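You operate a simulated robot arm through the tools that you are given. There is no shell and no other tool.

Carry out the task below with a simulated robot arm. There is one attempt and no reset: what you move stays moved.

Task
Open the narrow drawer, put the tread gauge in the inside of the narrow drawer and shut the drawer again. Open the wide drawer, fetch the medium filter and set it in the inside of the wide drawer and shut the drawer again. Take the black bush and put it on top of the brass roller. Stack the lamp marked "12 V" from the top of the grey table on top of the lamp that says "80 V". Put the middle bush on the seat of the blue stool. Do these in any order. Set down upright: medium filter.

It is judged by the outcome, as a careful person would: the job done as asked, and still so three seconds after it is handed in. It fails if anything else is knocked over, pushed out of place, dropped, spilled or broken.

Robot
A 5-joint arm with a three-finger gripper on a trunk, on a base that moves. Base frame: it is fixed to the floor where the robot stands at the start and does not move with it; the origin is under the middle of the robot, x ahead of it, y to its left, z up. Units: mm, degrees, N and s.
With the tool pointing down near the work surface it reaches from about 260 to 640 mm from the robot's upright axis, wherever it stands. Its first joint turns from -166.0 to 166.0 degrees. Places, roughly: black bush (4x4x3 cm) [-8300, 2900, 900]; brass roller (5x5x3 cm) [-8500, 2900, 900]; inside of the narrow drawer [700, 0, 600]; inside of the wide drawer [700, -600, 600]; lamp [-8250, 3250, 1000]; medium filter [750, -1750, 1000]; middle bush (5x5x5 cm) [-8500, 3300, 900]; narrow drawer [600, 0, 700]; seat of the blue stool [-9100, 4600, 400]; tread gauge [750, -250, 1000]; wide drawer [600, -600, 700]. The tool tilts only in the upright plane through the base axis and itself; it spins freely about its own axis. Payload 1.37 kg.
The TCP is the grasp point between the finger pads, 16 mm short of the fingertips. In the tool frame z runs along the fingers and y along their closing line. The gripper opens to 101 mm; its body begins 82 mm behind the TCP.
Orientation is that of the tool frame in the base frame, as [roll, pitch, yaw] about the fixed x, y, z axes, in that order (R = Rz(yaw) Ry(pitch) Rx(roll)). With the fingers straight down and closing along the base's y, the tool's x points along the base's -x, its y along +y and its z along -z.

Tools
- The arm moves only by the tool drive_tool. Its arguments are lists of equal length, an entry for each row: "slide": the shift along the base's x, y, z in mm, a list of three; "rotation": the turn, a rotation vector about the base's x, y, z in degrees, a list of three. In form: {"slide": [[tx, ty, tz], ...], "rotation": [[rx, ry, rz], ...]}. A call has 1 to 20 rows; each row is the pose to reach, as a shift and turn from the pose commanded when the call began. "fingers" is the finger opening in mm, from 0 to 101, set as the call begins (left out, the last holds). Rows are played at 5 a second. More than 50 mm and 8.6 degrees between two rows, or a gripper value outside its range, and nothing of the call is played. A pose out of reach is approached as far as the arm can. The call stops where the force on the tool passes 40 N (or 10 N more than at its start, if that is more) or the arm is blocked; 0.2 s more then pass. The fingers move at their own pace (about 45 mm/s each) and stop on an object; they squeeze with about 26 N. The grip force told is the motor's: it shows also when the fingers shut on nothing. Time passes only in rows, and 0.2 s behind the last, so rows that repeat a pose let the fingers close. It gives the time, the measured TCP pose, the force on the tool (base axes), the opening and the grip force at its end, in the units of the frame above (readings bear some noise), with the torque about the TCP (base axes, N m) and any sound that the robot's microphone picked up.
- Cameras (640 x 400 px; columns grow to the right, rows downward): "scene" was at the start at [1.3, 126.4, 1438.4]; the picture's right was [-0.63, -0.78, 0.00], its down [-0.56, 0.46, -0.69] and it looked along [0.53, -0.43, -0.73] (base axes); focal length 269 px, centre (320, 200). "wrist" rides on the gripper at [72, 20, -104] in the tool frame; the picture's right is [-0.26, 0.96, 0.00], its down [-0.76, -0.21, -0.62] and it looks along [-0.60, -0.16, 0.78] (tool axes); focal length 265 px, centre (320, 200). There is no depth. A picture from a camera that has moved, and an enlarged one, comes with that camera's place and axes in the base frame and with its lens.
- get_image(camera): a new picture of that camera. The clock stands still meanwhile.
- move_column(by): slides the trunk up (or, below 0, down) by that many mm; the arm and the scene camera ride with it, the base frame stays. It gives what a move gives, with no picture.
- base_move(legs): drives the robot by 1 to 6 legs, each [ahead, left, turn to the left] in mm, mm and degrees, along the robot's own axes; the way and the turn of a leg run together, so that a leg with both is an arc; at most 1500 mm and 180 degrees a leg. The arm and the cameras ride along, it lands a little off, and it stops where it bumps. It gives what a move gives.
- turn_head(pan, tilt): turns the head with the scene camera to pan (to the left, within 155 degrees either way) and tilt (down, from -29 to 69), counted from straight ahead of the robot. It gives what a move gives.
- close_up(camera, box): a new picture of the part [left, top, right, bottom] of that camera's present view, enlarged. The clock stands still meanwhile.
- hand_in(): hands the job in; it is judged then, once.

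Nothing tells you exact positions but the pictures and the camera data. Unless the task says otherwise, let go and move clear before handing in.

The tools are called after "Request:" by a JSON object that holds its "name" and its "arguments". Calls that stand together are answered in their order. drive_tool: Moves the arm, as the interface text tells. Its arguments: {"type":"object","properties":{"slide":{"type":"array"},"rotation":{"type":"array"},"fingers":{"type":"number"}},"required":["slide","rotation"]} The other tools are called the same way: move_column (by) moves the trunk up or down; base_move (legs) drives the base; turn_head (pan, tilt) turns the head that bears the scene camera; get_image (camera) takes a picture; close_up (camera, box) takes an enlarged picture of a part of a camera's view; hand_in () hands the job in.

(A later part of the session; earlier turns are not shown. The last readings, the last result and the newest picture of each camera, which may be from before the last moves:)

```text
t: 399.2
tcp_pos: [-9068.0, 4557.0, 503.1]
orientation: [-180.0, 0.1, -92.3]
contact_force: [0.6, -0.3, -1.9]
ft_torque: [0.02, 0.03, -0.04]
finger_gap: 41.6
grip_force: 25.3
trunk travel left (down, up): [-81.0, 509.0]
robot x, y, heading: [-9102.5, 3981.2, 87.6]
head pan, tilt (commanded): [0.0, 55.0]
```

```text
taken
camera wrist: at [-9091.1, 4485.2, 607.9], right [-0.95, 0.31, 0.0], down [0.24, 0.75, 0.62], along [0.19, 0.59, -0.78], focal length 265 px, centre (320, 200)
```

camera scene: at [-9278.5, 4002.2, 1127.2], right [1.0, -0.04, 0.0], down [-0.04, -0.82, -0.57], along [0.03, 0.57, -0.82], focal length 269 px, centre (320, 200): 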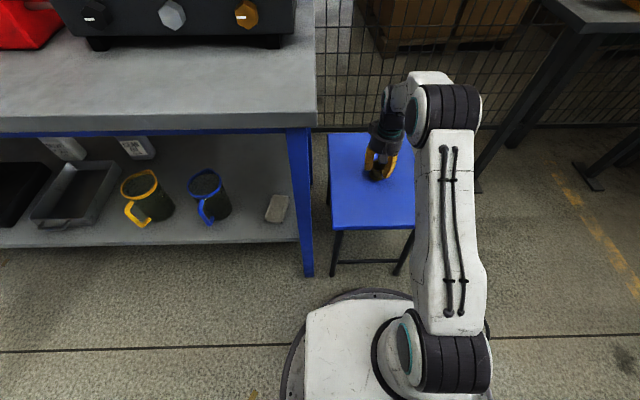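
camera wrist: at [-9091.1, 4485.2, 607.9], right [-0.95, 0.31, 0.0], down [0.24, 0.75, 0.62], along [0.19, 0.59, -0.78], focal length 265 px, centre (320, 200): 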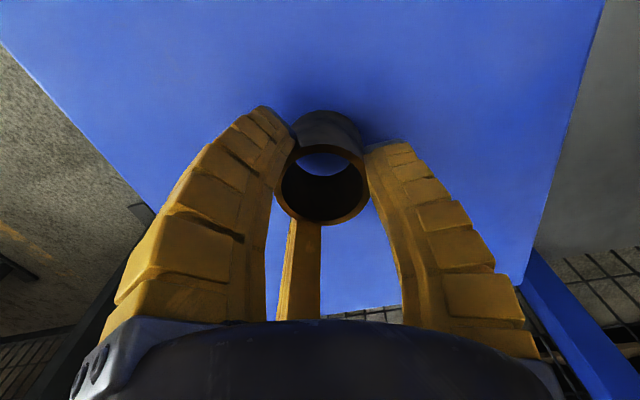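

The bush is well inside the seat area, so I'll lower slowly to contact.

Request:
{"name": "drive_tool", "arguments": {"slide": [[0, 0, -6], [0, 0, -12], [0, 0, -18], [0, 0, -24]], "rotation": [[0, 0, 0], [0, 0, 0], [0, 0, 0], [0, 0, 0]]}}

Request:
{"name": "close_up", "arguments": {"camera": "scene", "box": [320, 100, 430, 230]}}

```text
t: 400.2
tcp_pos: [-9066.7, 4553.4, 482.1]
orientation: [180.0, 0.2, -92.5]
contact_force: [-3.8, 5.2, 15.4]
ft_torque: [0.13, 0.13, -0.07]
finger_gap: 42.4
grip_force: 26.3
trunk travel left (down, up): [-81.0, 509.0]
robot x, y, heading: [-9102.3, 3979.7, 87.5]
head pan, tilt (commanded): [0.0, 55.0]
```

```text
3.08 times, centred on (375, 165) of scene
camera zoom: at [-9278.8, 4001.3, 1127.3], right [1.0, -0.04, 0.0], down [-0.04, -0.82, -0.57], along [0.03, 0.57, -0.82], focal length 828 px, centre (151, 308)
```

zoom: 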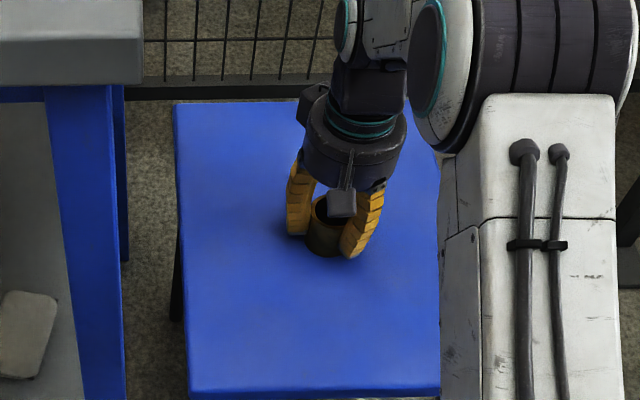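

The bush rests on the seat. I'll ease off, release and lift away.

Request:
{"name": "drive_tool", "arguments": {"slide": [[0, 0, 2], [0, 0, 2], [0, 0, 2], [0, 0, 2], [0, 0, 2]], "rotation": [[0, 0, 0], [0, 0, 0], [0, 0, 0], [0, 0, 0], [0, 0, 0]], "fingers": 88}}

Request:
{"name": "get_image", "arguments": {"camera": "wrist"}}

Request:
{"name": "drive_tool", "arguments": {"slide": [[0, 0, 15], [0, 0, 45], [0, 0, 90], [0, 0, 135], [0, 0, 180], [0, 0, 220]], "rotation": [[0, 0, 0], [0, 0, 0], [0, 0, 0], [0, 0, 0], [0, 0, 0], [0, 0, 0]]}}

Request:
{"name": "close_up", "arguments": {"camera": "scene", "box": [320, 100, 430, 230]}}

Request:
{"name": "get_image", "arguments": {"camera": "wrist"}}

```text
t: 401.4
tcp_pos: [-9067.1, 4553.4, 482.5]
orientation: [-180.0, 0.1, -92.4]
contact_force: [0.4, 0.3, 0.4]
ft_torque: [-0.05, 0.03, 0.0]
finger_gap: 89.6
grip_force: 0.9
trunk travel left (down, up): [-81.0, 509.0]
robot x, y, heading: [-9104.4, 3982.2, 87.4]
head pan, tilt (commanded): [0.0, 55.0]
```

```text
taken
camera wrist: at [-9089.9, 4481.4, 586.7], right [-0.95, 0.31, 0.0], down [0.24, 0.75, 0.62], along [0.19, 0.59, -0.78], focal length 265 px, centre (320, 200)
```

wrist: 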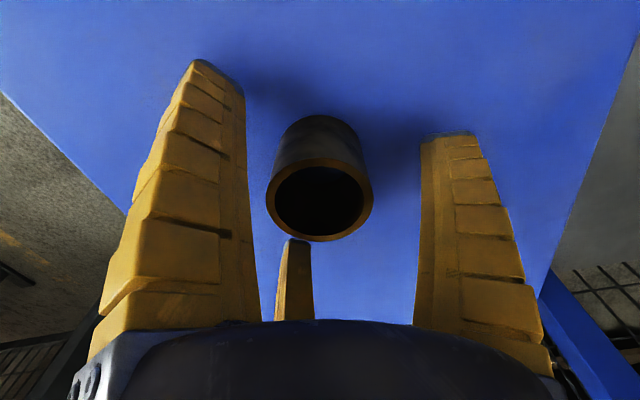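

```text
t: 402.8
tcp_pos: [-9068.5, 4553.3, 704.0]
orientation: [-179.9, 0.0, -92.5]
contact_force: [0.4, 0.2, 0.3]
ft_torque: [-0.01, 0.03, -0.03]
finger_gap: 89.6
grip_force: 1.4
trunk travel left (down, up): [-81.0, 509.0]
robot x, y, heading: [-9104.6, 3978.9, 87.1]
head pan, tilt (commanded): [0.0, 55.0]
```

```text
3.08 times, centred on (375, 165) of scene
camera zoom: at [-9278.5, 4002.4, 1127.2], right [1.0, -0.04, 0.0], down [-0.04, -0.82, -0.57], along [0.03, 0.57, -0.82], focal length 828 px, centre (151, 308)
```

zoom: 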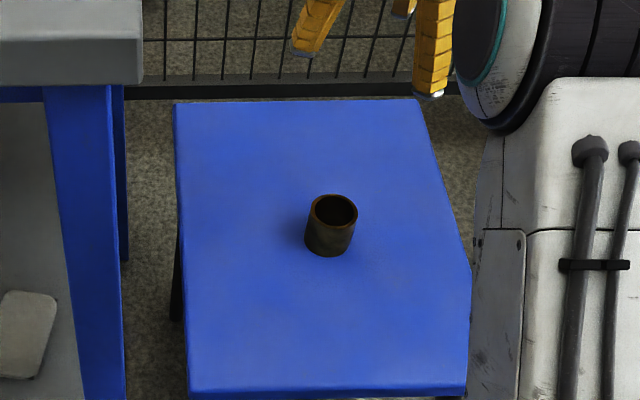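

```text
taken
camera wrist: at [-9091.0, 4480.9, 808.1], right [-0.95, 0.3, 0.0], down [0.24, 0.75, 0.62], along [0.19, 0.59, -0.78], focal length 265 px, centre (320, 200)
```

wrist: 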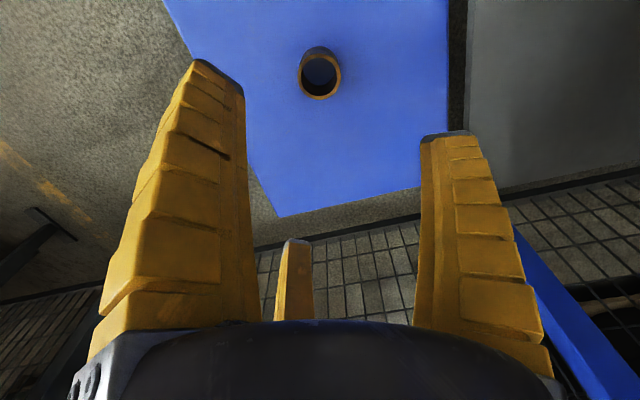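

The middle bush stands upright on the stool seat. I'll raise the trunk, tuck the arm and drive back to the table's near side for the last job.

Request:
{"name": "move_column", "arguments": {"by": 400}}

Request:
{"name": "drive_tool", "arguments": {"slide": [[-8, -38, 0], [-16, -76, 0], [-22, -114, 0], [-24, -152, 0]], "rotation": [[0, 0, 0], [0, 0, 0], [0, 0, 0], [0, 0, 0]], "fingers": 60}}

Request:
{"name": "base_move", "arguments": {"legs": [[0, 0, 92.6]]}}

Request:
{"name": "base_move", "arguments": {"legs": [[-1300, 0, 0], [-380, 0, 0]]}}

Request:
{"name": "turn_head", "arguments": {"pan": 20, "tilt": 35}}

Request:
{"name": "get_image", "arguments": {"camera": "scene"}}

```text
t: 406.6
tcp_pos: [-9068.3, 4553.3, 1103.8]
orientation: [179.9, 0.0, -92.4]
contact_force: [0.0, -0.2, 0.3]
ft_torque: [-0.01, 0.01, 0.0]
finger_gap: 89.3
grip_force: 1.3
trunk travel left (down, up): [-481.0, 109.0]
robot x, y, heading: [-9102.2, 3979.9, 87.3]
head pan, tilt (commanded): [0.0, 55.0]
```

```text
t: 407.6
tcp_pos: [-9092.0, 4401.5, 1105.1]
orientation: [-179.9, 0.2, -92.4]
contact_force: [-0.7, -0.1, 0.1]
ft_torque: [-0.02, 0.01, 0.01]
finger_gap: 63.3
grip_force: 2.6
trunk travel left (down, up): [-481.0, 109.0]
robot x, y, heading: [-9103.7, 3984.0, 87.6]
head pan, tilt (commanded): [0.0, 55.0]
```

```text
t: 411.9
tcp_pos: [-9524.3, 3980.3, 1104.9]
orientation: [179.9, 0.2, -1.0]
contact_force: [0.5, 0.3, 0.1]
ft_torque: [0.0, 0.0, -0.01]
finger_gap: 63.5
grip_force: 2.8
trunk travel left (down, up): [-481.0, 109.0]
robot x, y, heading: [-9102.3, 3977.4, 178.7]
head pan, tilt (commanded): [0.0, 55.0]
```

```text
t: 420.4
tcp_pos: [-7845.4, 3932.1, 1105.2]
orientation: [-180.0, 0.1, -1.8]
contact_force: [-0.2, 0.0, -0.4]
ft_torque: [-0.01, -0.03, 0.01]
finger_gap: 63.5
grip_force: 2.9
trunk travel left (down, up): [-481.0, 109.0]
robot x, y, heading: [-7421.5, 3931.0, 178.2]
head pan, tilt (commanded): [0.0, 55.0]
```

```text
t: 421.3
tcp_pos: [-7845.7, 3933.8, 1106.0]
orientation: [180.0, 0.1, -1.8]
contact_force: [-0.3, 0.7, 0.3]
ft_torque: [0.0, 0.02, 0.04]
finger_gap: 63.4
grip_force: 1.9
trunk travel left (down, up): [-481.0, 109.0]
robot x, y, heading: [-7424.0, 3926.8, 178.2]
head pan, tilt (commanded): [20.0, 35.0]
```

```text
taken
camera scene: at [-7454.6, 3724.1, 1555.4], right [-0.31, 0.95, 0.0], down [0.55, 0.18, -0.82], along [-0.78, -0.25, -0.57], focal length 269 px, centre (320, 200)
```

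scene: 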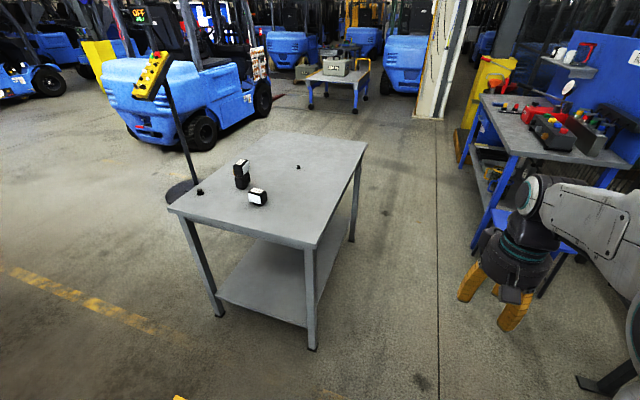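

Request:
{"name": "base_move", "arguments": {"legs": [[0, 975, 1.8]]}}

Request:
{"name": "base_move", "arguments": {"legs": [[350, 0, 0]]}}

Request:
{"name": "turn_head", "arguments": {"pan": 0, "tilt": 45}}

Request:
{"name": "get_image", "arguments": {"camera": "scene"}}

Request:
{"name": "get_image", "arguments": {"camera": "wrist"}}

```text
t: 426.4
tcp_pos: [-7856.3, 2914.5, 1104.9]
orientation: [179.9, 0.0, 0.9]
contact_force: [0.1, -0.2, -0.1]
ft_torque: [0.0, -0.01, -0.03]
finger_gap: 63.5
grip_force: 2.9
trunk travel left (down, up): [-481.0, 109.0]
robot x, y, heading: [-7435.4, 2927.8, -179.1]
head pan, tilt (commanded): [20.0, 35.0]
```

```text
t: 428.7
tcp_pos: [-8206.9, 2907.5, 1105.0]
orientation: [179.9, 0.0, 1.2]
contact_force: [0.1, -0.2, -0.5]
ft_torque: [0.02, -0.04, -0.03]
finger_gap: 63.7
grip_force: 2.5
trunk travel left (down, up): [-481.0, 109.0]
robot x, y, heading: [-7782.8, 2921.8, -179.1]
head pan, tilt (commanded): [20.0, 35.0]
```

```text
t: 429.6
tcp_pos: [-8207.0, 2906.5, 1104.6]
orientation: [-180.0, 0.1, 1.2]
contact_force: [-0.1, -0.4, 0.5]
ft_torque: [-0.04, 0.0, -0.02]
finger_gap: 63.4
grip_force: 2.5
trunk travel left (down, up): [-481.0, 109.0]
robot x, y, heading: [-7785.3, 2923.8, -178.7]
head pan, tilt (commanded): [0.0, 45.0]
```

```text
taken
camera scene: at [-7804.0, 2749.4, 1540.6], right [-0.02, 1.0, 0.0], down [0.71, 0.01, -0.71], along [-0.71, -0.01, -0.71], focal length 269 px, centre (320, 200)
```

scene: 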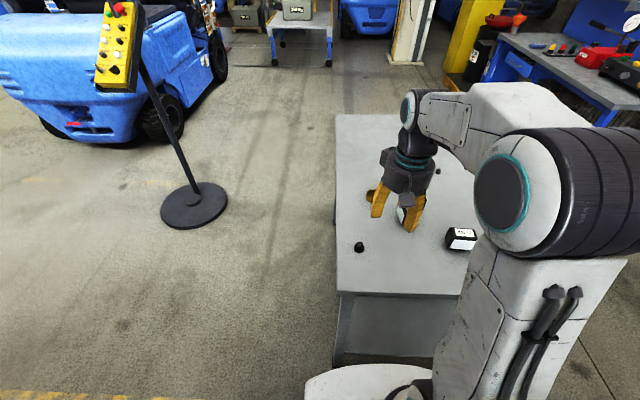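

```text
taken
camera wrist: at [-8133.8, 2888.8, 1209.7], right [-0.24, -0.97, 0.0], down [-0.76, 0.19, 0.62], along [-0.6, 0.15, -0.78], focal length 265 px, centre (320, 200)
```

wrist: 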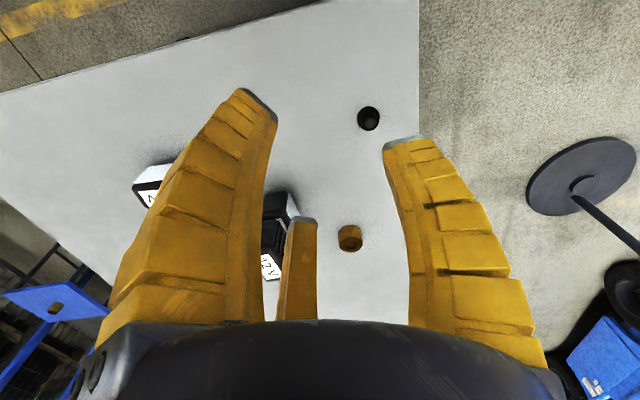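

Request:
{"name": "base_move", "arguments": {"legs": [[83, -10, -1]]}}

Request:
{"name": "get_image", "arguments": {"camera": "wrist"}}

Request:
{"name": "get_image", "arguments": {"camera": "scene"}}

Request:
{"name": "close_up", "arguments": {"camera": "wrist", "box": [280, 60, 440, 260]}}

Request:
{"name": "close_up", "arguments": {"camera": "scene", "box": [320, 170, 480, 290]}}

```text
t: 430.6
tcp_pos: [-8291.4, 2924.8, 1104.6]
orientation: [179.9, 0.0, 0.1]
contact_force: [-0.6, 1.2, 0.3]
ft_torque: [-0.03, -0.05, -0.01]
finger_gap: 63.6
grip_force: 2.6
trunk travel left (down, up): [-481.0, 109.0]
robot x, y, heading: [-7870.0, 2934.1, 179.9]
head pan, tilt (commanded): [0.0, 45.0]
```

```text
taken
camera wrist: at [-8218.6, 2904.9, 1209.3], right [-0.26, -0.96, 0.0], down [-0.76, 0.21, 0.62], along [-0.6, 0.16, -0.78], focal length 265 px, centre (320, 200)
```

wrist: 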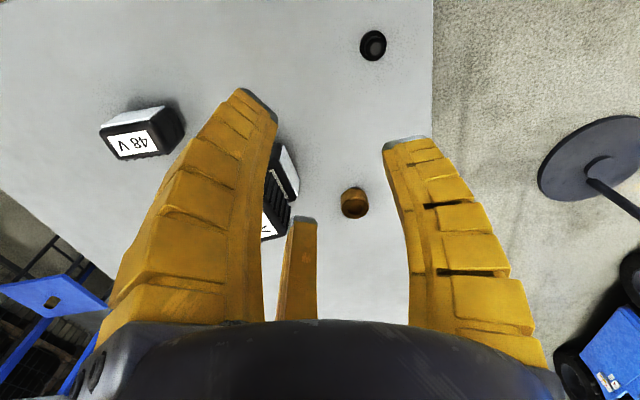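

```text
taken
camera scene: at [-7891.8, 2759.2, 1540.6], right [0.0, 1.0, 0.0], down [0.71, 0.0, -0.71], along [-0.71, 0.0, -0.71], focal length 269 px, centre (320, 200)
```

scene: 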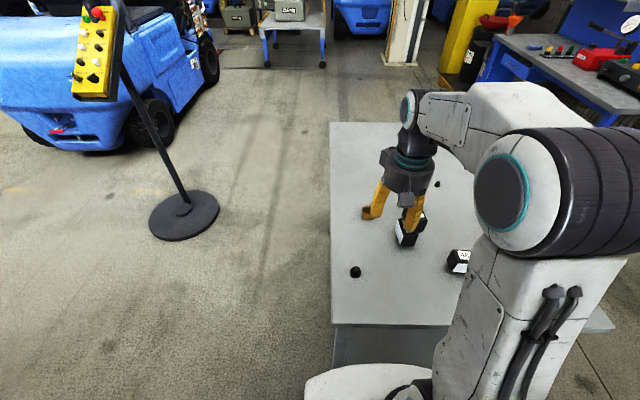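

```text
2.00 times, centred on (360, 160) of wrist
camera zoom: at [-8218.6, 2904.9, 1209.3], right [-0.26, -0.96, 0.0], down [-0.76, 0.21, 0.62], along [-0.6, 0.16, -0.78], focal length 531 px, centre (240, 280)
```

zoom: 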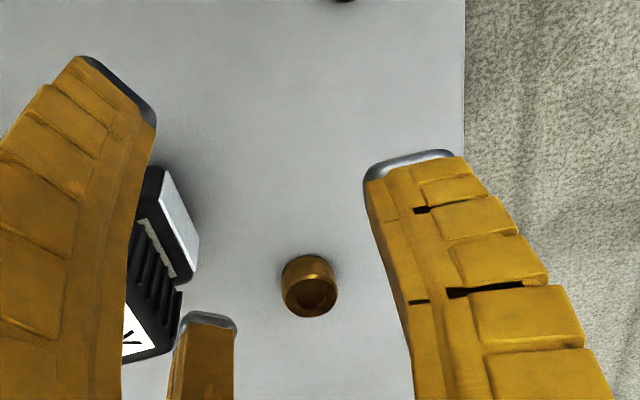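

```text
3.33 times, centred on (400, 230) of scene
camera zoom: at [-7891.8, 2759.2, 1540.6], right [0.0, 1.0, 0.0], down [0.71, 0.0, -0.71], along [-0.71, 0.0, -0.71], focal length 897 px, centre (53, 100)
```

zoom: 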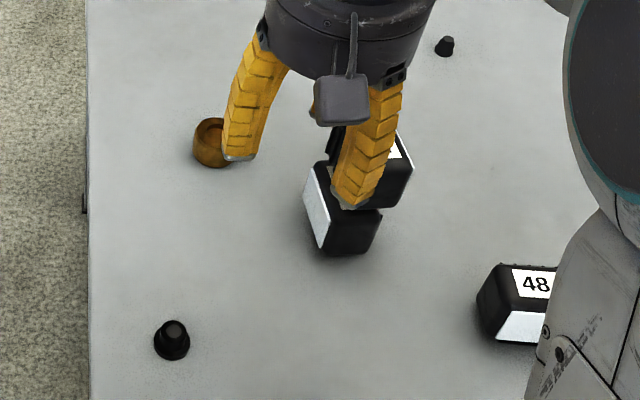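

The black bush is at about (-8279, 2859). I'll look at its shape closely before gripping it.

Request:
{"name": "drive_tool", "arguments": {"slide": [[10, -20, -30], [20, -40, -60], [25, -60, -80]], "rotation": [[0, 0, 0], [0, 0, 0], [0, 0, 0]], "fingers": 75}}

Request:
{"name": "close_up", "arguments": {"camera": "scene", "box": [335, 250, 375, 290]}}

Request:
{"name": "get_image", "arguments": {"camera": "wrist"}}

Request:
{"name": "close_up", "arguments": {"camera": "scene", "box": [340, 170, 440, 260]}}

```text
t: 431.4
tcp_pos: [-8265.4, 2861.5, 1023.8]
orientation: [179.9, 0.2, 0.1]
contact_force: [-0.5, 0.4, 0.1]
ft_torque: [0.0, 0.03, -0.02]
finger_gap: 77.5
grip_force: 2.3
trunk travel left (down, up): [-481.0, 109.0]
robot x, y, heading: [-7868.5, 2934.2, 180.2]
head pan, tilt (commanded): [0.0, 45.0]
```

```text
10.00 times, centred on (355, 270) of scene
camera zoom: at [-7890.5, 2758.7, 1540.6], right [0.0, 1.0, 0.0], down [0.71, 0.0, -0.71], along [-0.71, 0.0, -0.71], focal length 2692 px, centre (-30, -500)
```

zoom: 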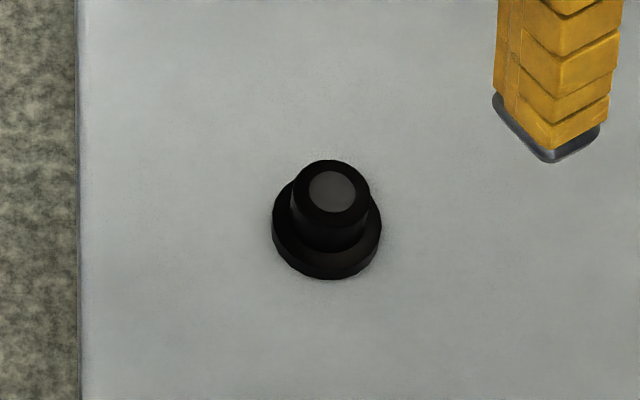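

```text
taken
camera wrist: at [-8193.5, 2840.8, 1128.4], right [-0.26, -0.96, 0.0], down [-0.76, 0.21, 0.62], along [-0.6, 0.16, -0.78], focal length 265 px, centre (320, 200)
```

wrist: 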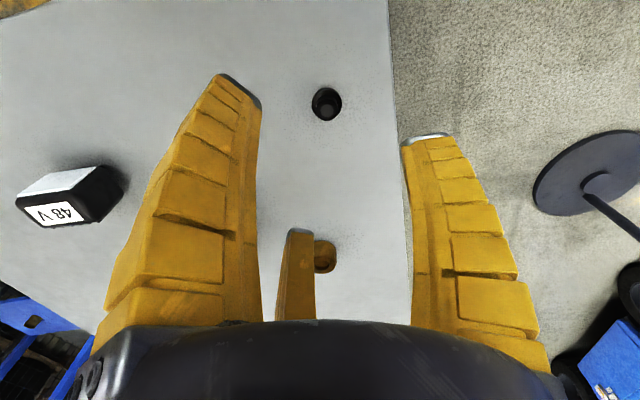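

```text
4.44 times, centred on (390, 215) of scene
camera zoom: at [-7890.5, 2758.7, 1540.6], right [0.0, 1.0, 0.0], down [0.71, 0.0, -0.71], along [-0.71, 0.0, -0.71], focal length 1197 px, centre (9, 133)
```

zoom: 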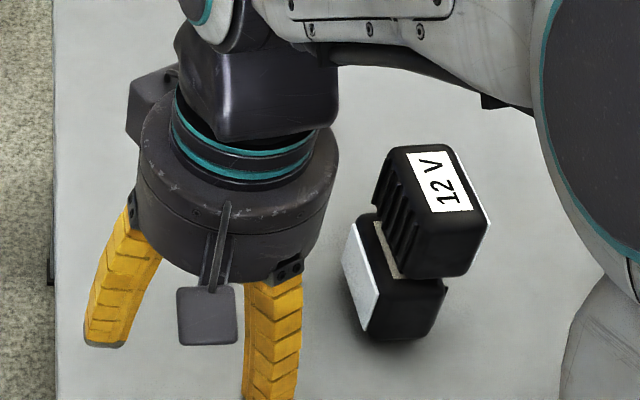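

The black bush is flanged, with a 36 mm flange and a 25 mm neck. I'll grip it by the neck, so I'll move above it and descend.

Request:
{"name": "drive_tool", "arguments": {"slide": [[-5, -2, -40], [-11, -4.5, -75], [-11, -4.5, -95]], "rotation": [[0, 0, 0], [0, 0, 0], [0, 0, 0]], "fingers": 75}}

Request:
{"name": "get_image", "arguments": {"camera": "wrist"}}

Request:
{"name": "close_up", "arguments": {"camera": "scene", "box": [325, 220, 405, 300]}}

```text
t: 432.2
tcp_pos: [-8273.8, 2860.2, 929.9]
orientation: [180.0, 0.2, 0.1]
contact_force: [0.1, 0.2, -0.6]
ft_torque: [0.02, 0.02, -0.02]
finger_gap: 77.7
grip_force: 1.8
trunk travel left (down, up): [-481.0, 109.0]
robot x, y, heading: [-7867.5, 2936.9, 179.9]
head pan, tilt (commanded): [0.0, 45.0]
```

```text
taken
camera wrist: at [-8201.9, 2839.7, 1034.7], right [-0.26, -0.96, 0.0], down [-0.76, 0.21, 0.62], along [-0.6, 0.16, -0.78], focal length 265 px, centre (320, 200)
```

wrist: 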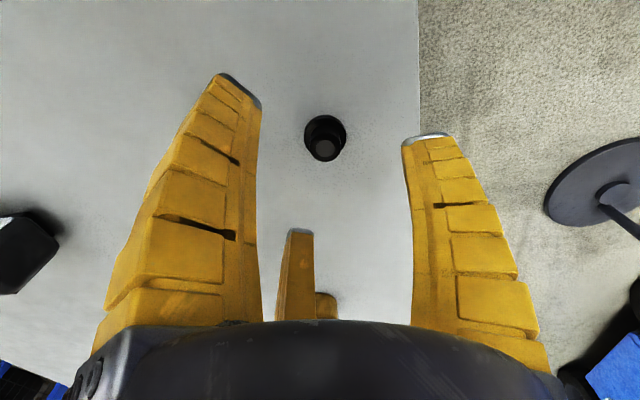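

```text
5.00 times, centred on (365, 260) of scene
camera zoom: at [-7890.5, 2759.1, 1540.6], right [0.0, 1.0, 0.0], down [0.71, 0.0, -0.71], along [-0.71, 0.0, -0.71], focal length 1346 px, centre (95, -100)
```

zoom: 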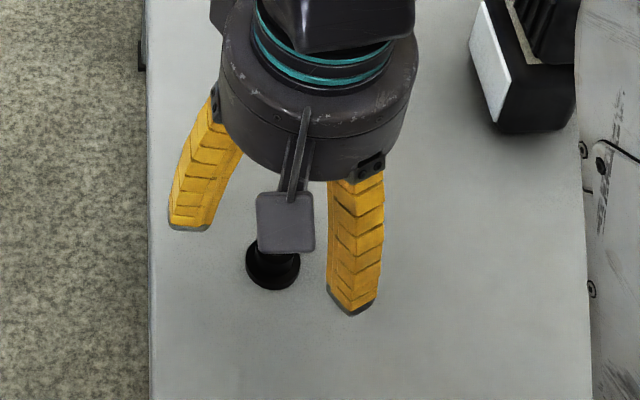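

I'm within 4 mm. I'll correct and lower to the neck.

Request:
{"name": "drive_tool", "arguments": {"slide": [[0, -3.5, -15], [0, -3.5, -30], [0, -3.5, -41]], "rotation": [[0, 0, 0], [0, 0, 0], [0, 0, 0]]}}

Request:
{"name": "get_image", "arguments": {"camera": "wrist"}}

```text
t: 433.0
tcp_pos: [-8274.8, 2856.3, 888.4]
orientation: [180.0, 0.1, 0.1]
contact_force: [-0.6, -0.2, -1.2]
ft_torque: [-0.02, -0.04, -0.03]
finger_gap: 77.7
grip_force: 1.6
trunk travel left (down, up): [-481.0, 109.0]
robot x, y, heading: [-7869.7, 2930.8, 180.1]
head pan, tilt (commanded): [0.0, 45.0]
```

```text
taken
camera wrist: at [-8202.5, 2837.3, 994.0], right [-0.26, -0.96, 0.0], down [-0.76, 0.21, 0.62], along [-0.6, 0.16, -0.78], focal length 265 px, centre (320, 200)
```

wrist: 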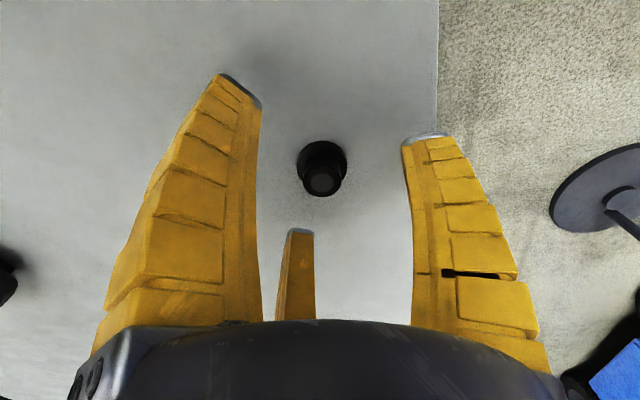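

Request:
{"name": "drive_tool", "arguments": {"slide": [[3, -1, 1], [3, -1, 1], [3, -1, 1], [3, -1, 1], [3, -1, 1], [3, -1, 1], [3, -1, 1]], "rotation": [[0, 0, 0], [0, 0, 0], [0, 0, 0], [0, 0, 0], [0, 0, 0], [0, 0, 0], [0, 0, 0]], "fingers": 5}}

Request:
{"name": "get_image", "arguments": {"camera": "wrist"}}

Request:
{"name": "close_up", "arguments": {"camera": "scene", "box": [325, 220, 405, 300]}}

```text
t: 434.6
tcp_pos: [-8271.9, 2856.2, 890.0]
orientation: [-180.0, 0.1, 0.1]
contact_force: [0.1, -0.5, -0.5]
ft_torque: [-0.02, -0.01, 0.02]
finger_gap: 11.5
grip_force: 4.6
trunk travel left (down, up): [-481.0, 109.0]
robot x, y, heading: [-7867.6, 2933.9, 179.9]
head pan, tilt (commanded): [0.0, 45.0]
```

```text
taken
camera wrist: at [-8199.7, 2835.9, 995.7], right [-0.26, -0.96, 0.0], down [-0.76, 0.21, 0.62], along [-0.6, 0.16, -0.78], focal length 265 px, centre (320, 200)
```

wrist: 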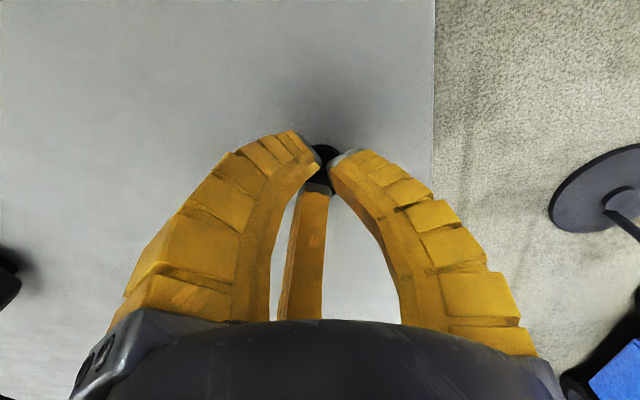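

```text
5.00 times, centred on (365, 260) of scene
camera zoom: at [-7890.4, 2759.0, 1540.6], right [0.0, 1.0, 0.0], down [0.71, 0.0, -0.71], along [-0.71, 0.0, -0.71], focal length 1346 px, centre (95, -100)
```

zoom: 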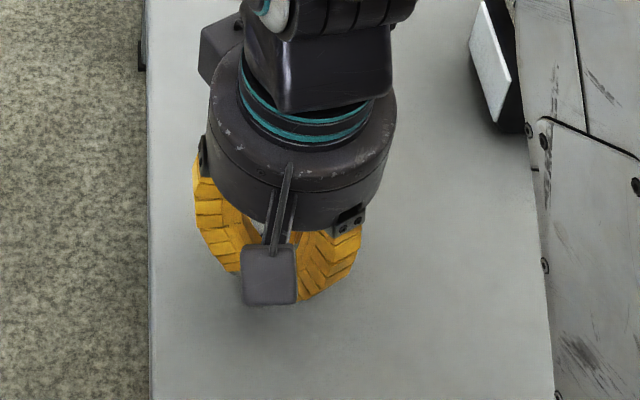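

The fingers closed to 11.5 mm, which suggests they went over the neck rather than round it. I'll look closely.

Request:
{"name": "close_up", "arguments": {"camera": "wrist", "box": [260, 110, 400, 220]}}

Request:
{"name": "close_up", "arguments": {"camera": "scene", "box": [335, 250, 385, 290]}}

```text
3.64 times, centred on (330, 165) of wrist
camera zoom: at [-8199.7, 2835.9, 995.7], right [-0.26, -0.96, 0.0], down [-0.76, 0.21, 0.62], along [-0.6, 0.16, -0.78], focal length 965 px, centre (284, 327)
```

zoom: 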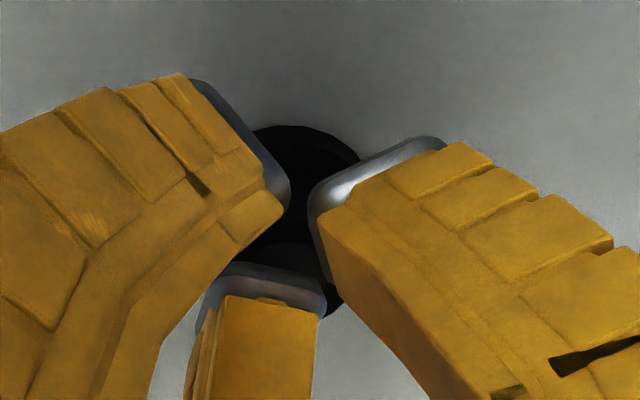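

```text
10.00 times, centred on (360, 270) of scene
camera zoom: at [-7890.4, 2759.0, 1540.6], right [0.0, 1.0, 0.0], down [0.71, 0.0, -0.71], along [-0.71, 0.0, -0.71], focal length 2692 px, centre (-80, -500)
```

zoom: 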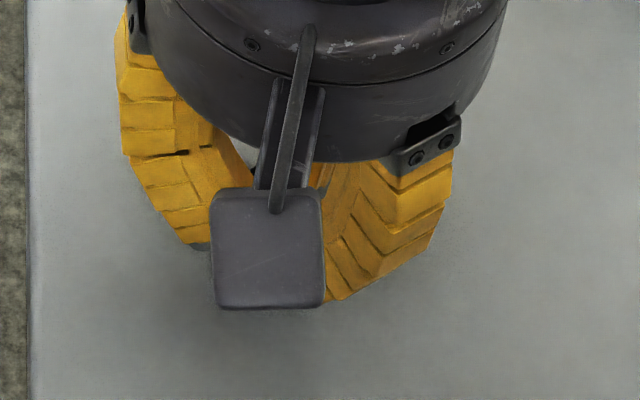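

The tips are hovering just above the bush. I'll open, go lower so the tips straddle the neck, and close again.

Request:
{"name": "drive_tool", "arguments": {"slide": [[0, 0, 0], [0, 0, 0], [0, 0, 0], [0, 0, 0], [0, 0, -5], [0, 0, -9]], "rotation": [[0, 0, 0], [0, 0, 0], [0, 0, 0], [0, 0, 0], [0, 0, 0], [0, 0, 0]], "fingers": 70}}

Request:
{"name": "get_image", "arguments": {"camera": "wrist"}}

```text
t: 436.0
tcp_pos: [-8272.4, 2855.9, 880.9]
orientation: [180.0, 0.1, 0.0]
contact_force: [0.5, -1.0, 0.7]
ft_torque: [-0.01, 0.05, -0.01]
finger_gap: 72.8
grip_force: 2.1
trunk travel left (down, up): [-481.0, 109.0]
robot x, y, heading: [-7870.1, 2931.3, 180.0]
head pan, tilt (commanded): [0.0, 45.0]
```

```text
taken
camera wrist: at [-8199.4, 2835.5, 985.7], right [-0.26, -0.96, 0.0], down [-0.76, 0.21, 0.62], along [-0.6, 0.16, -0.78], focal length 265 px, centre (320, 200)
```

wrist: 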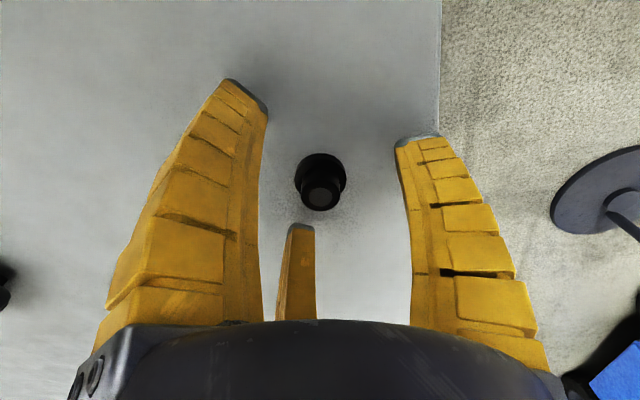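

Request:
{"name": "drive_tool", "arguments": {"slide": [[2, -1, 0], [2, -1, 0], [2, -1, 0], [2, -1, 0], [2, -1, 0], [2, -1, 0], [2, -1, 0]], "rotation": [[0, 0, 0], [0, 0, 0], [0, 0, 0], [0, 0, 0], [0, 0, 0], [0, 0, 0], [0, 0, 0]], "fingers": 5}}

Request:
{"name": "close_up", "arguments": {"camera": "wrist", "box": [260, 110, 400, 220]}}

```text
t: 437.6
tcp_pos: [-8268.7, 2855.2, 881.3]
orientation: [179.9, 0.1, 0.1]
contact_force: [-1.8, -0.9, 18.1]
ft_torque: [-0.03, 0.03, 0.06]
finger_gap: 8.6
grip_force: 2.4
trunk travel left (down, up): [-481.0, 109.0]
robot x, y, heading: [-7867.2, 2931.2, 179.8]
head pan, tilt (commanded): [0.0, 45.0]
```

```text
3.64 times, centred on (330, 165) of wrist
camera zoom: at [-8197.0, 2835.1, 985.8], right [-0.26, -0.96, 0.0], down [-0.76, 0.21, 0.62], along [-0.6, 0.16, -0.78], focal length 965 px, centre (284, 327)
```

zoom: 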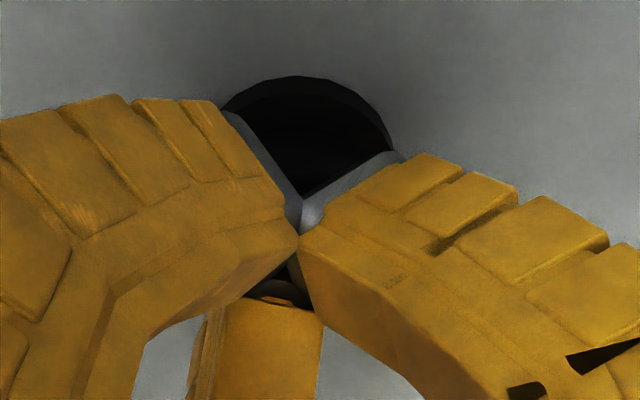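

The tips are pressing on top of the neck, so they must go lower still. I'll open and probe down in small steps.

Request:
{"name": "drive_tool", "arguments": {"slide": [[0, 0, 4], [0, 0, 4], [0, 0, 4], [0, 0, 4], [0, 0, 4], [0, 0, 0]], "rotation": [[0, 0, 0], [0, 0, 0], [0, 0, 0], [0, 0, 0], [0, 0, 0], [0, 0, 0]], "fingers": 70}}

Request:
{"name": "get_image", "arguments": {"camera": "wrist"}}

Request:
{"name": "drive_tool", "arguments": {"slide": [[0, 0, -3], [0, 0, -6], [0, 0, -8]], "rotation": [[0, 0, 0], [0, 0, 0], [0, 0, 0]]}}

```text
t: 439.0
tcp_pos: [-8270.4, 2854.5, 880.3]
orientation: [-180.0, 0.1, 0.0]
contact_force: [0.0, -0.2, 0.1]
ft_torque: [-0.04, 0.03, 0.04]
finger_gap: 72.9
grip_force: 2.4
trunk travel left (down, up): [-481.0, 109.0]
robot x, y, heading: [-7867.0, 2933.0, 180.1]
head pan, tilt (commanded): [0.0, 45.0]
```

```text
taken
camera wrist: at [-8198.6, 2835.3, 985.6], right [-0.26, -0.96, 0.0], down [-0.76, 0.21, 0.62], along [-0.6, 0.16, -0.78], focal length 265 px, centre (320, 200)
```

wrist: 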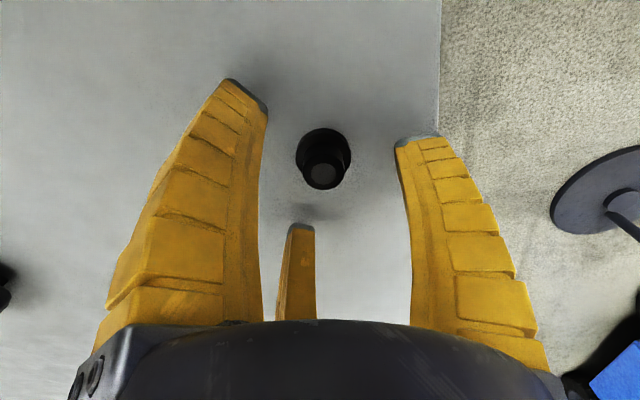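

```text
t: 439.8
tcp_pos: [-8269.7, 2853.9, 871.3]
orientation: [-179.9, 0.0, 0.1]
contact_force: [0.4, -0.3, -0.3]
ft_torque: [0.02, 0.04, 0.02]
finger_gap: 73.0
grip_force: 2.0
trunk travel left (down, up): [-481.0, 109.0]
robot x, y, heading: [-7868.4, 2933.2, 180.1]
head pan, tilt (commanded): [0.0, 45.0]
```

Request:
{"name": "drive_tool", "arguments": {"slide": [[0, 0, -2], [0, 0, -4], [0, 0, -5]], "rotation": [[0, 0, 0], [0, 0, 0], [0, 0, 0]]}}

Request:
{"name": "get_image", "arguments": {"camera": "wrist"}}

Request:
{"name": "close_up", "arguments": {"camera": "scene", "box": [325, 230, 405, 310]}}

```text
t: 440.6
tcp_pos: [-8269.6, 2853.8, 867.1]
orientation: [-179.9, 0.0, 0.2]
contact_force: [-0.3, -0.9, -1.2]
ft_torque: [-0.01, 0.04, -0.03]
finger_gap: 72.7
grip_force: 1.9
trunk travel left (down, up): [-481.0, 109.0]
robot x, y, heading: [-7869.9, 2935.3, 179.8]
head pan, tilt (commanded): [0.0, 45.0]
```

```text
taken
camera wrist: at [-8198.3, 2834.6, 972.3], right [-0.26, -0.96, 0.0], down [-0.76, 0.21, 0.62], along [-0.6, 0.16, -0.78], focal length 265 px, centre (320, 200)
```

wrist: 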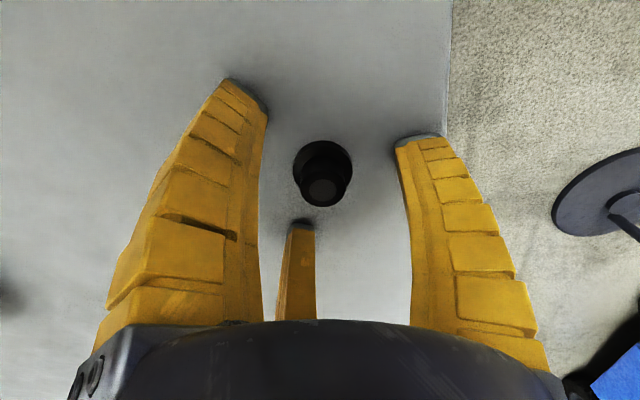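

```text
5.00 times, centred on (365, 270) of scene
camera zoom: at [-7890.4, 2759.0, 1540.6], right [0.0, 1.0, 0.0], down [0.71, 0.0, -0.71], along [-0.71, 0.0, -0.71], focal length 1346 px, centre (95, -150)
```

zoom: 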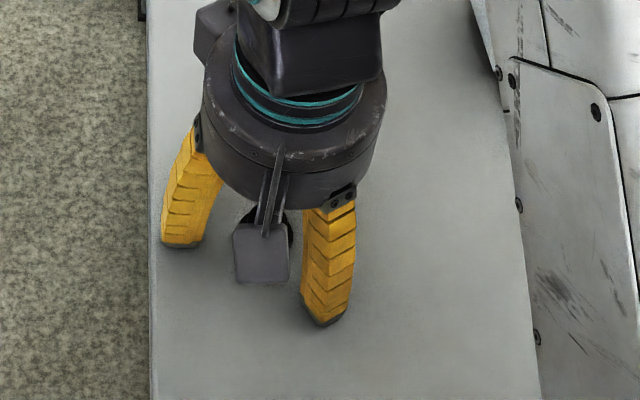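

The table turns out to be lower than I'd estimated, at about z≈850. The bush is centred between the fingers; I'll raise 4 mm so the tips sit just above the flange and close on the neck.

Request:
{"name": "drive_tool", "arguments": {"slide": [[0, -1, 4], [0, -1, 4], [0, -1, 4], [0, -1, 4], [0, -1, 4], [0, -1, 4], [0, -1, 4]], "rotation": [[0, 0, 0], [0, 0, 0], [0, 0, 0], [0, 0, 0], [0, 0, 0], [0, 0, 0], [0, 0, 0]], "fingers": 5}}

Request:
{"name": "close_up", "arguments": {"camera": "wrist", "box": [260, 110, 400, 220]}}

```text
t: 442.2
tcp_pos: [-8270.4, 2851.5, 872.0]
orientation: [-180.0, 0.2, 0.1]
contact_force: [-1.3, 0.1, 9.0]
ft_torque: [-0.02, 0.05, -0.01]
finger_gap: 16.8
grip_force: 26.2
trunk travel left (down, up): [-481.0, 109.0]
robot x, y, heading: [-7869.7, 2932.9, 180.0]
head pan, tilt (commanded): [0.0, 45.0]
```

```text
3.64 times, centred on (330, 165) of wrist
camera zoom: at [-8198.0, 2833.4, 977.1], right [-0.26, -0.96, 0.0], down [-0.75, 0.21, 0.62], along [-0.6, 0.16, -0.78], focal length 965 px, centre (284, 327)
```

zoom: 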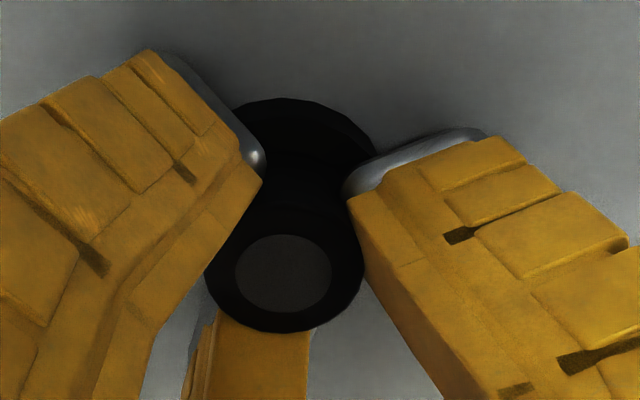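

It's gripped on the neck with full force. I'll lift slowly and check.

Request:
{"name": "drive_tool", "arguments": {"slide": [[0, 0, 3], [0, 0, 8], [0, 0, 20], [0, 0, 40], [0, 0, 70]], "rotation": [[0, 0, 0], [0, 0, 0], [0, 0, 0], [0, 0, 0], [0, 0, 0]]}}

Request:
{"name": "get_image", "arguments": {"camera": "wrist"}}

Request:
{"name": "close_up", "arguments": {"camera": "wrist", "box": [260, 110, 400, 220]}}

```text
t: 443.4
tcp_pos: [-8272.1, 2855.2, 940.9]
orientation: [-180.0, 0.1, 0.1]
contact_force: [-0.5, -0.5, 0.0]
ft_torque: [0.04, -0.03, 0.01]
finger_gap: 14.0
grip_force: 25.9
trunk travel left (down, up): [-481.0, 109.0]
robot x, y, heading: [-7866.6, 2935.0, 180.1]
head pan, tilt (commanded): [0.0, 45.0]
```

```text
taken
camera wrist: at [-8199.4, 2834.4, 1046.5], right [-0.26, -0.96, 0.0], down [-0.76, 0.21, 0.62], along [-0.6, 0.16, -0.78], focal length 265 px, centre (320, 200)
```

wrist: 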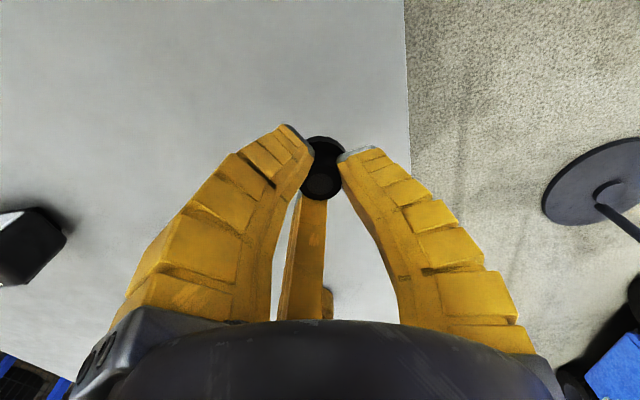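

```text
3.64 times, centred on (330, 165) of wrist
camera zoom: at [-8199.4, 2834.4, 1046.5], right [-0.26, -0.96, 0.0], down [-0.76, 0.21, 0.62], along [-0.6, 0.16, -0.78], focal length 965 px, centre (284, 327)
```

zoom: 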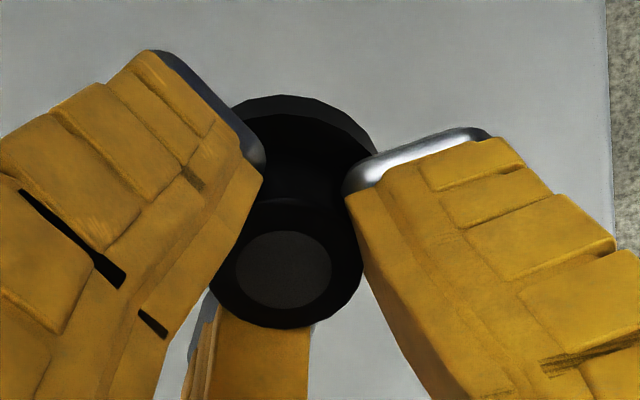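

The bush is held straight. I'll raise it and move toward the brass roller for an accurate look at it.

Request:
{"name": "drive_tool", "arguments": {"slide": [[0, 0, 45], [-30, 10, 80], [-65, 20, 100], [-100, 32, 110], [-130, 42, 110], [-150, 52, 110]], "rotation": [[0, 0, 0], [0, 0, 0], [0, 0, 0], [0, 0, 0], [0, 0, 0], [0, 0, 0]]}}

Request:
{"name": "get_image", "arguments": {"camera": "wrist"}}

Request:
{"name": "close_up", "arguments": {"camera": "scene", "box": [330, 180, 430, 260]}}

```text
t: 444.8
tcp_pos: [-8419.7, 2906.8, 1052.0]
orientation: [180.0, 0.0, 0.1]
contact_force: [0.0, 0.7, 0.6]
ft_torque: [-0.02, 0.01, 0.02]
finger_gap: 13.5
grip_force: 25.9
trunk travel left (down, up): [-481.0, 109.0]
robot x, y, heading: [-7867.4, 2934.4, 179.9]
head pan, tilt (commanded): [0.0, 45.0]
```

```text
taken
camera wrist: at [-8347.3, 2885.9, 1156.2], right [-0.26, -0.96, 0.0], down [-0.76, 0.21, 0.62], along [-0.6, 0.16, -0.78], focal length 265 px, centre (320, 200)
```

wrist: 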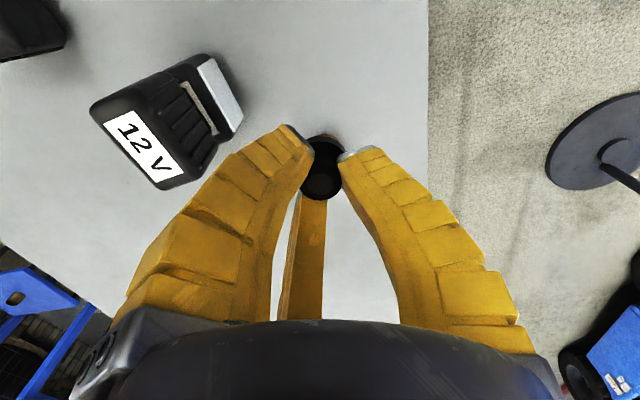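

```text
5.00 times, centred on (380, 220) of scene
camera zoom: at [-7890.8, 2759.2, 1540.6], right [0.0, 1.0, 0.0], down [0.71, 0.0, -0.71], along [-0.71, 0.0, -0.71], focal length 1346 px, centre (20, 100)
```

zoom: 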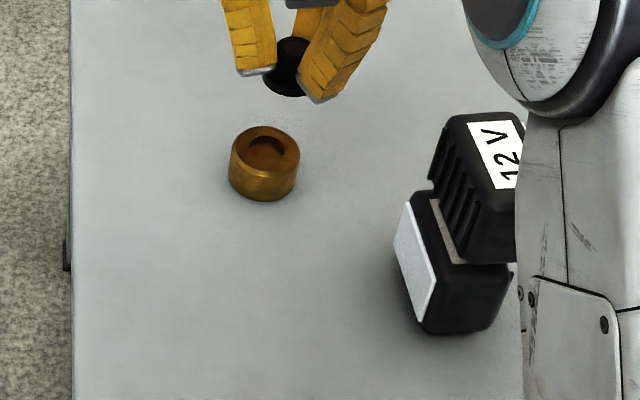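

The roller is at about (-8504, 2924). I'll move over it and lower part-way, then compare alignment in the scene view.

Request:
{"name": "drive_tool", "arguments": {"slide": [[-40, 8, 0], [-84, 17, 0], [-84, 17, -40], [-84, 17, -80], [-84, 17, -110]], "rotation": [[0, 0, 0], [0, 0, 0], [0, 0, 0], [0, 0, 0], [0, 0, 0]]}}

Request:
{"name": "close_up", "arguments": {"camera": "scene", "box": [340, 180, 400, 230]}}

Request:
{"name": "get_image", "arguments": {"camera": "wrist"}}

```text
t: 446.0
tcp_pos: [-8503.6, 2925.0, 939.0]
orientation: [180.0, 0.1, 0.1]
contact_force: [-0.6, 0.5, -0.1]
ft_torque: [0.03, 0.02, -0.01]
finger_gap: 14.0
grip_force: 26.4
out of reach, approached as far as the arm can: row 2
trunk travel left (down, up): [-481.0, 109.0]
robot x, y, heading: [-7866.0, 2932.6, 180.0]
head pan, tilt (commanded): [0.0, 45.0]
```

```text
8.00 times, centred on (370, 205) of scene
camera zoom: at [-7891.1, 2759.0, 1540.6], right [0.0, 1.0, 0.0], down [0.71, 0.0, -0.71], along [-0.71, 0.0, -0.71], focal length 2154 px, centre (-80, 160)
```

zoom: 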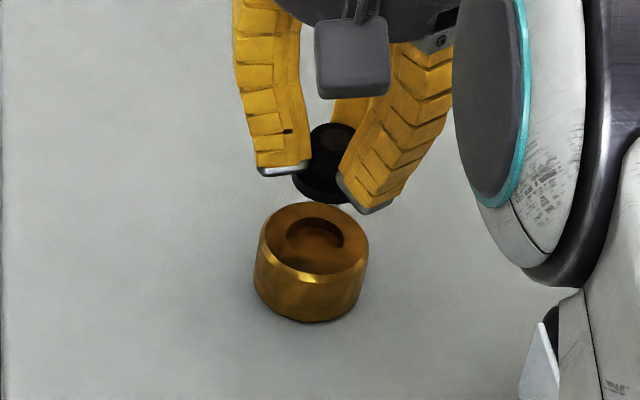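

```text
taken
camera wrist: at [-8432.1, 2904.3, 1044.0], right [-0.26, -0.96, 0.0], down [-0.76, 0.21, 0.62], along [-0.6, 0.16, -0.78], focal length 265 px, centre (320, 200)
```

wrist: 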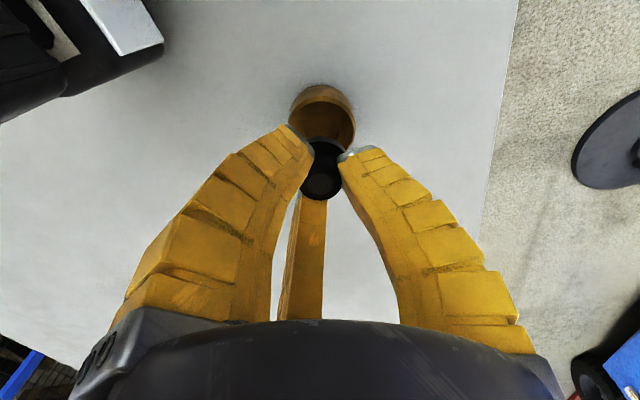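

In both views the bush is within about 2 mm of the roller's centre. I'll lower slowly.

Request:
{"name": "drive_tool", "arguments": {"slide": [[-1, 0, -12], [-1, 0, -22], [-1, 0, -28]], "rotation": [[0, 0, 0], [0, 0, 0], [0, 0, 0]]}}

Request:
{"name": "close_up", "arguments": {"camera": "scene", "box": [340, 180, 400, 230]}}

Request:
{"name": "close_up", "arguments": {"camera": "wrist", "box": [260, 70, 400, 220]}}

```text
t: 446.8
tcp_pos: [-8505.7, 2922.4, 913.3]
orientation: [180.0, 0.1, 0.1]
contact_force: [0.1, 0.6, -0.5]
ft_torque: [-0.02, -0.01, 0.02]
finger_gap: 13.7
grip_force: 26.3
trunk travel left (down, up): [-481.0, 109.0]
robot x, y, heading: [-7867.3, 2932.5, 179.8]
head pan, tilt (commanded): [0.0, 45.0]
```

```text
8.00 times, centred on (370, 205) of scene
camera zoom: at [-7890.5, 2759.0, 1540.6], right [0.0, 1.0, 0.0], down [0.71, 0.0, -0.71], along [-0.71, 0.0, -0.71], focal length 2154 px, centre (-80, 160)
```

zoom: 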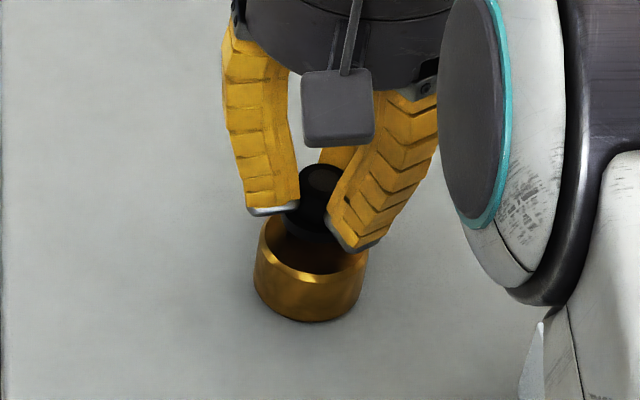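

```text
2.67 times, centred on (330, 145) of wrist
camera zoom: at [-8433.9, 2903.1, 1018.9], right [-0.26, -0.96, 0.0], down [-0.76, 0.21, 0.62], along [-0.6, 0.16, -0.78], focal length 708 px, centre (293, 347)
```

zoom: 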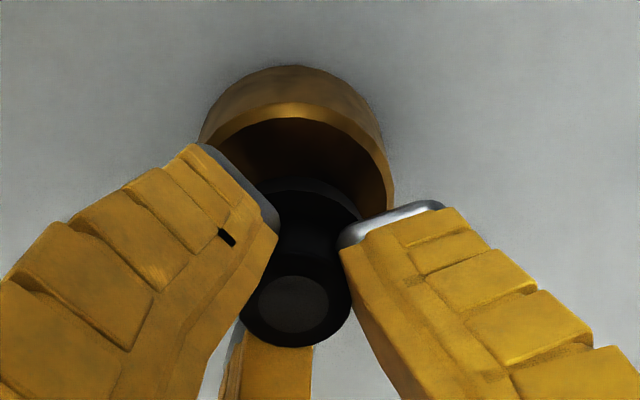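

Combining both views, the bush seems about 5 mm too far back. I'll zoom in to confirm before the final lowering.

Request:
{"name": "close_up", "arguments": {"camera": "scene", "box": [352, 195, 388, 222]}}

Request:
{"name": "close_up", "arguments": {"camera": "wrist", "box": [290, 85, 360, 150]}}

```text
14.81 times, centred on (370, 208) of scene
camera zoom: at [-7890.5, 2759.0, 1540.6], right [0.0, 1.0, 0.0], down [0.71, 0.0, -0.71], along [-0.71, 0.0, -0.71], focal length 3989 px, centre (-421, 74)
```

zoom: 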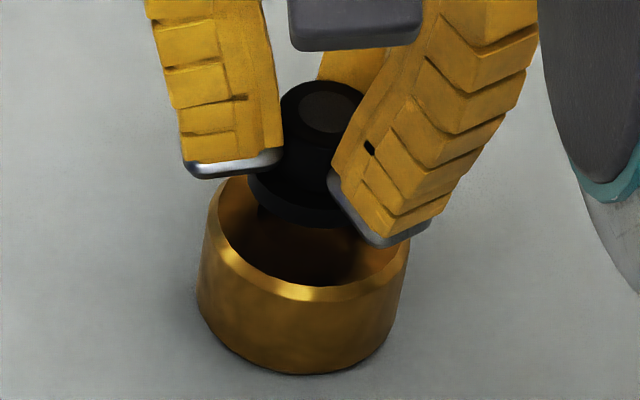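

```text
6.15 times, centred on (325, 118) of wrist
camera zoom: at [-8433.9, 2903.1, 1018.9], right [-0.26, -0.96, 0.0], down [-0.76, 0.21, 0.62], along [-0.6, 0.16, -0.78], focal length 1633 px, centre (289, 708)
```

zoom: 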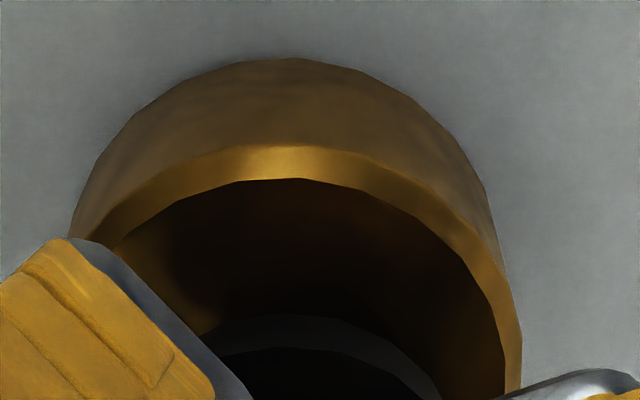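

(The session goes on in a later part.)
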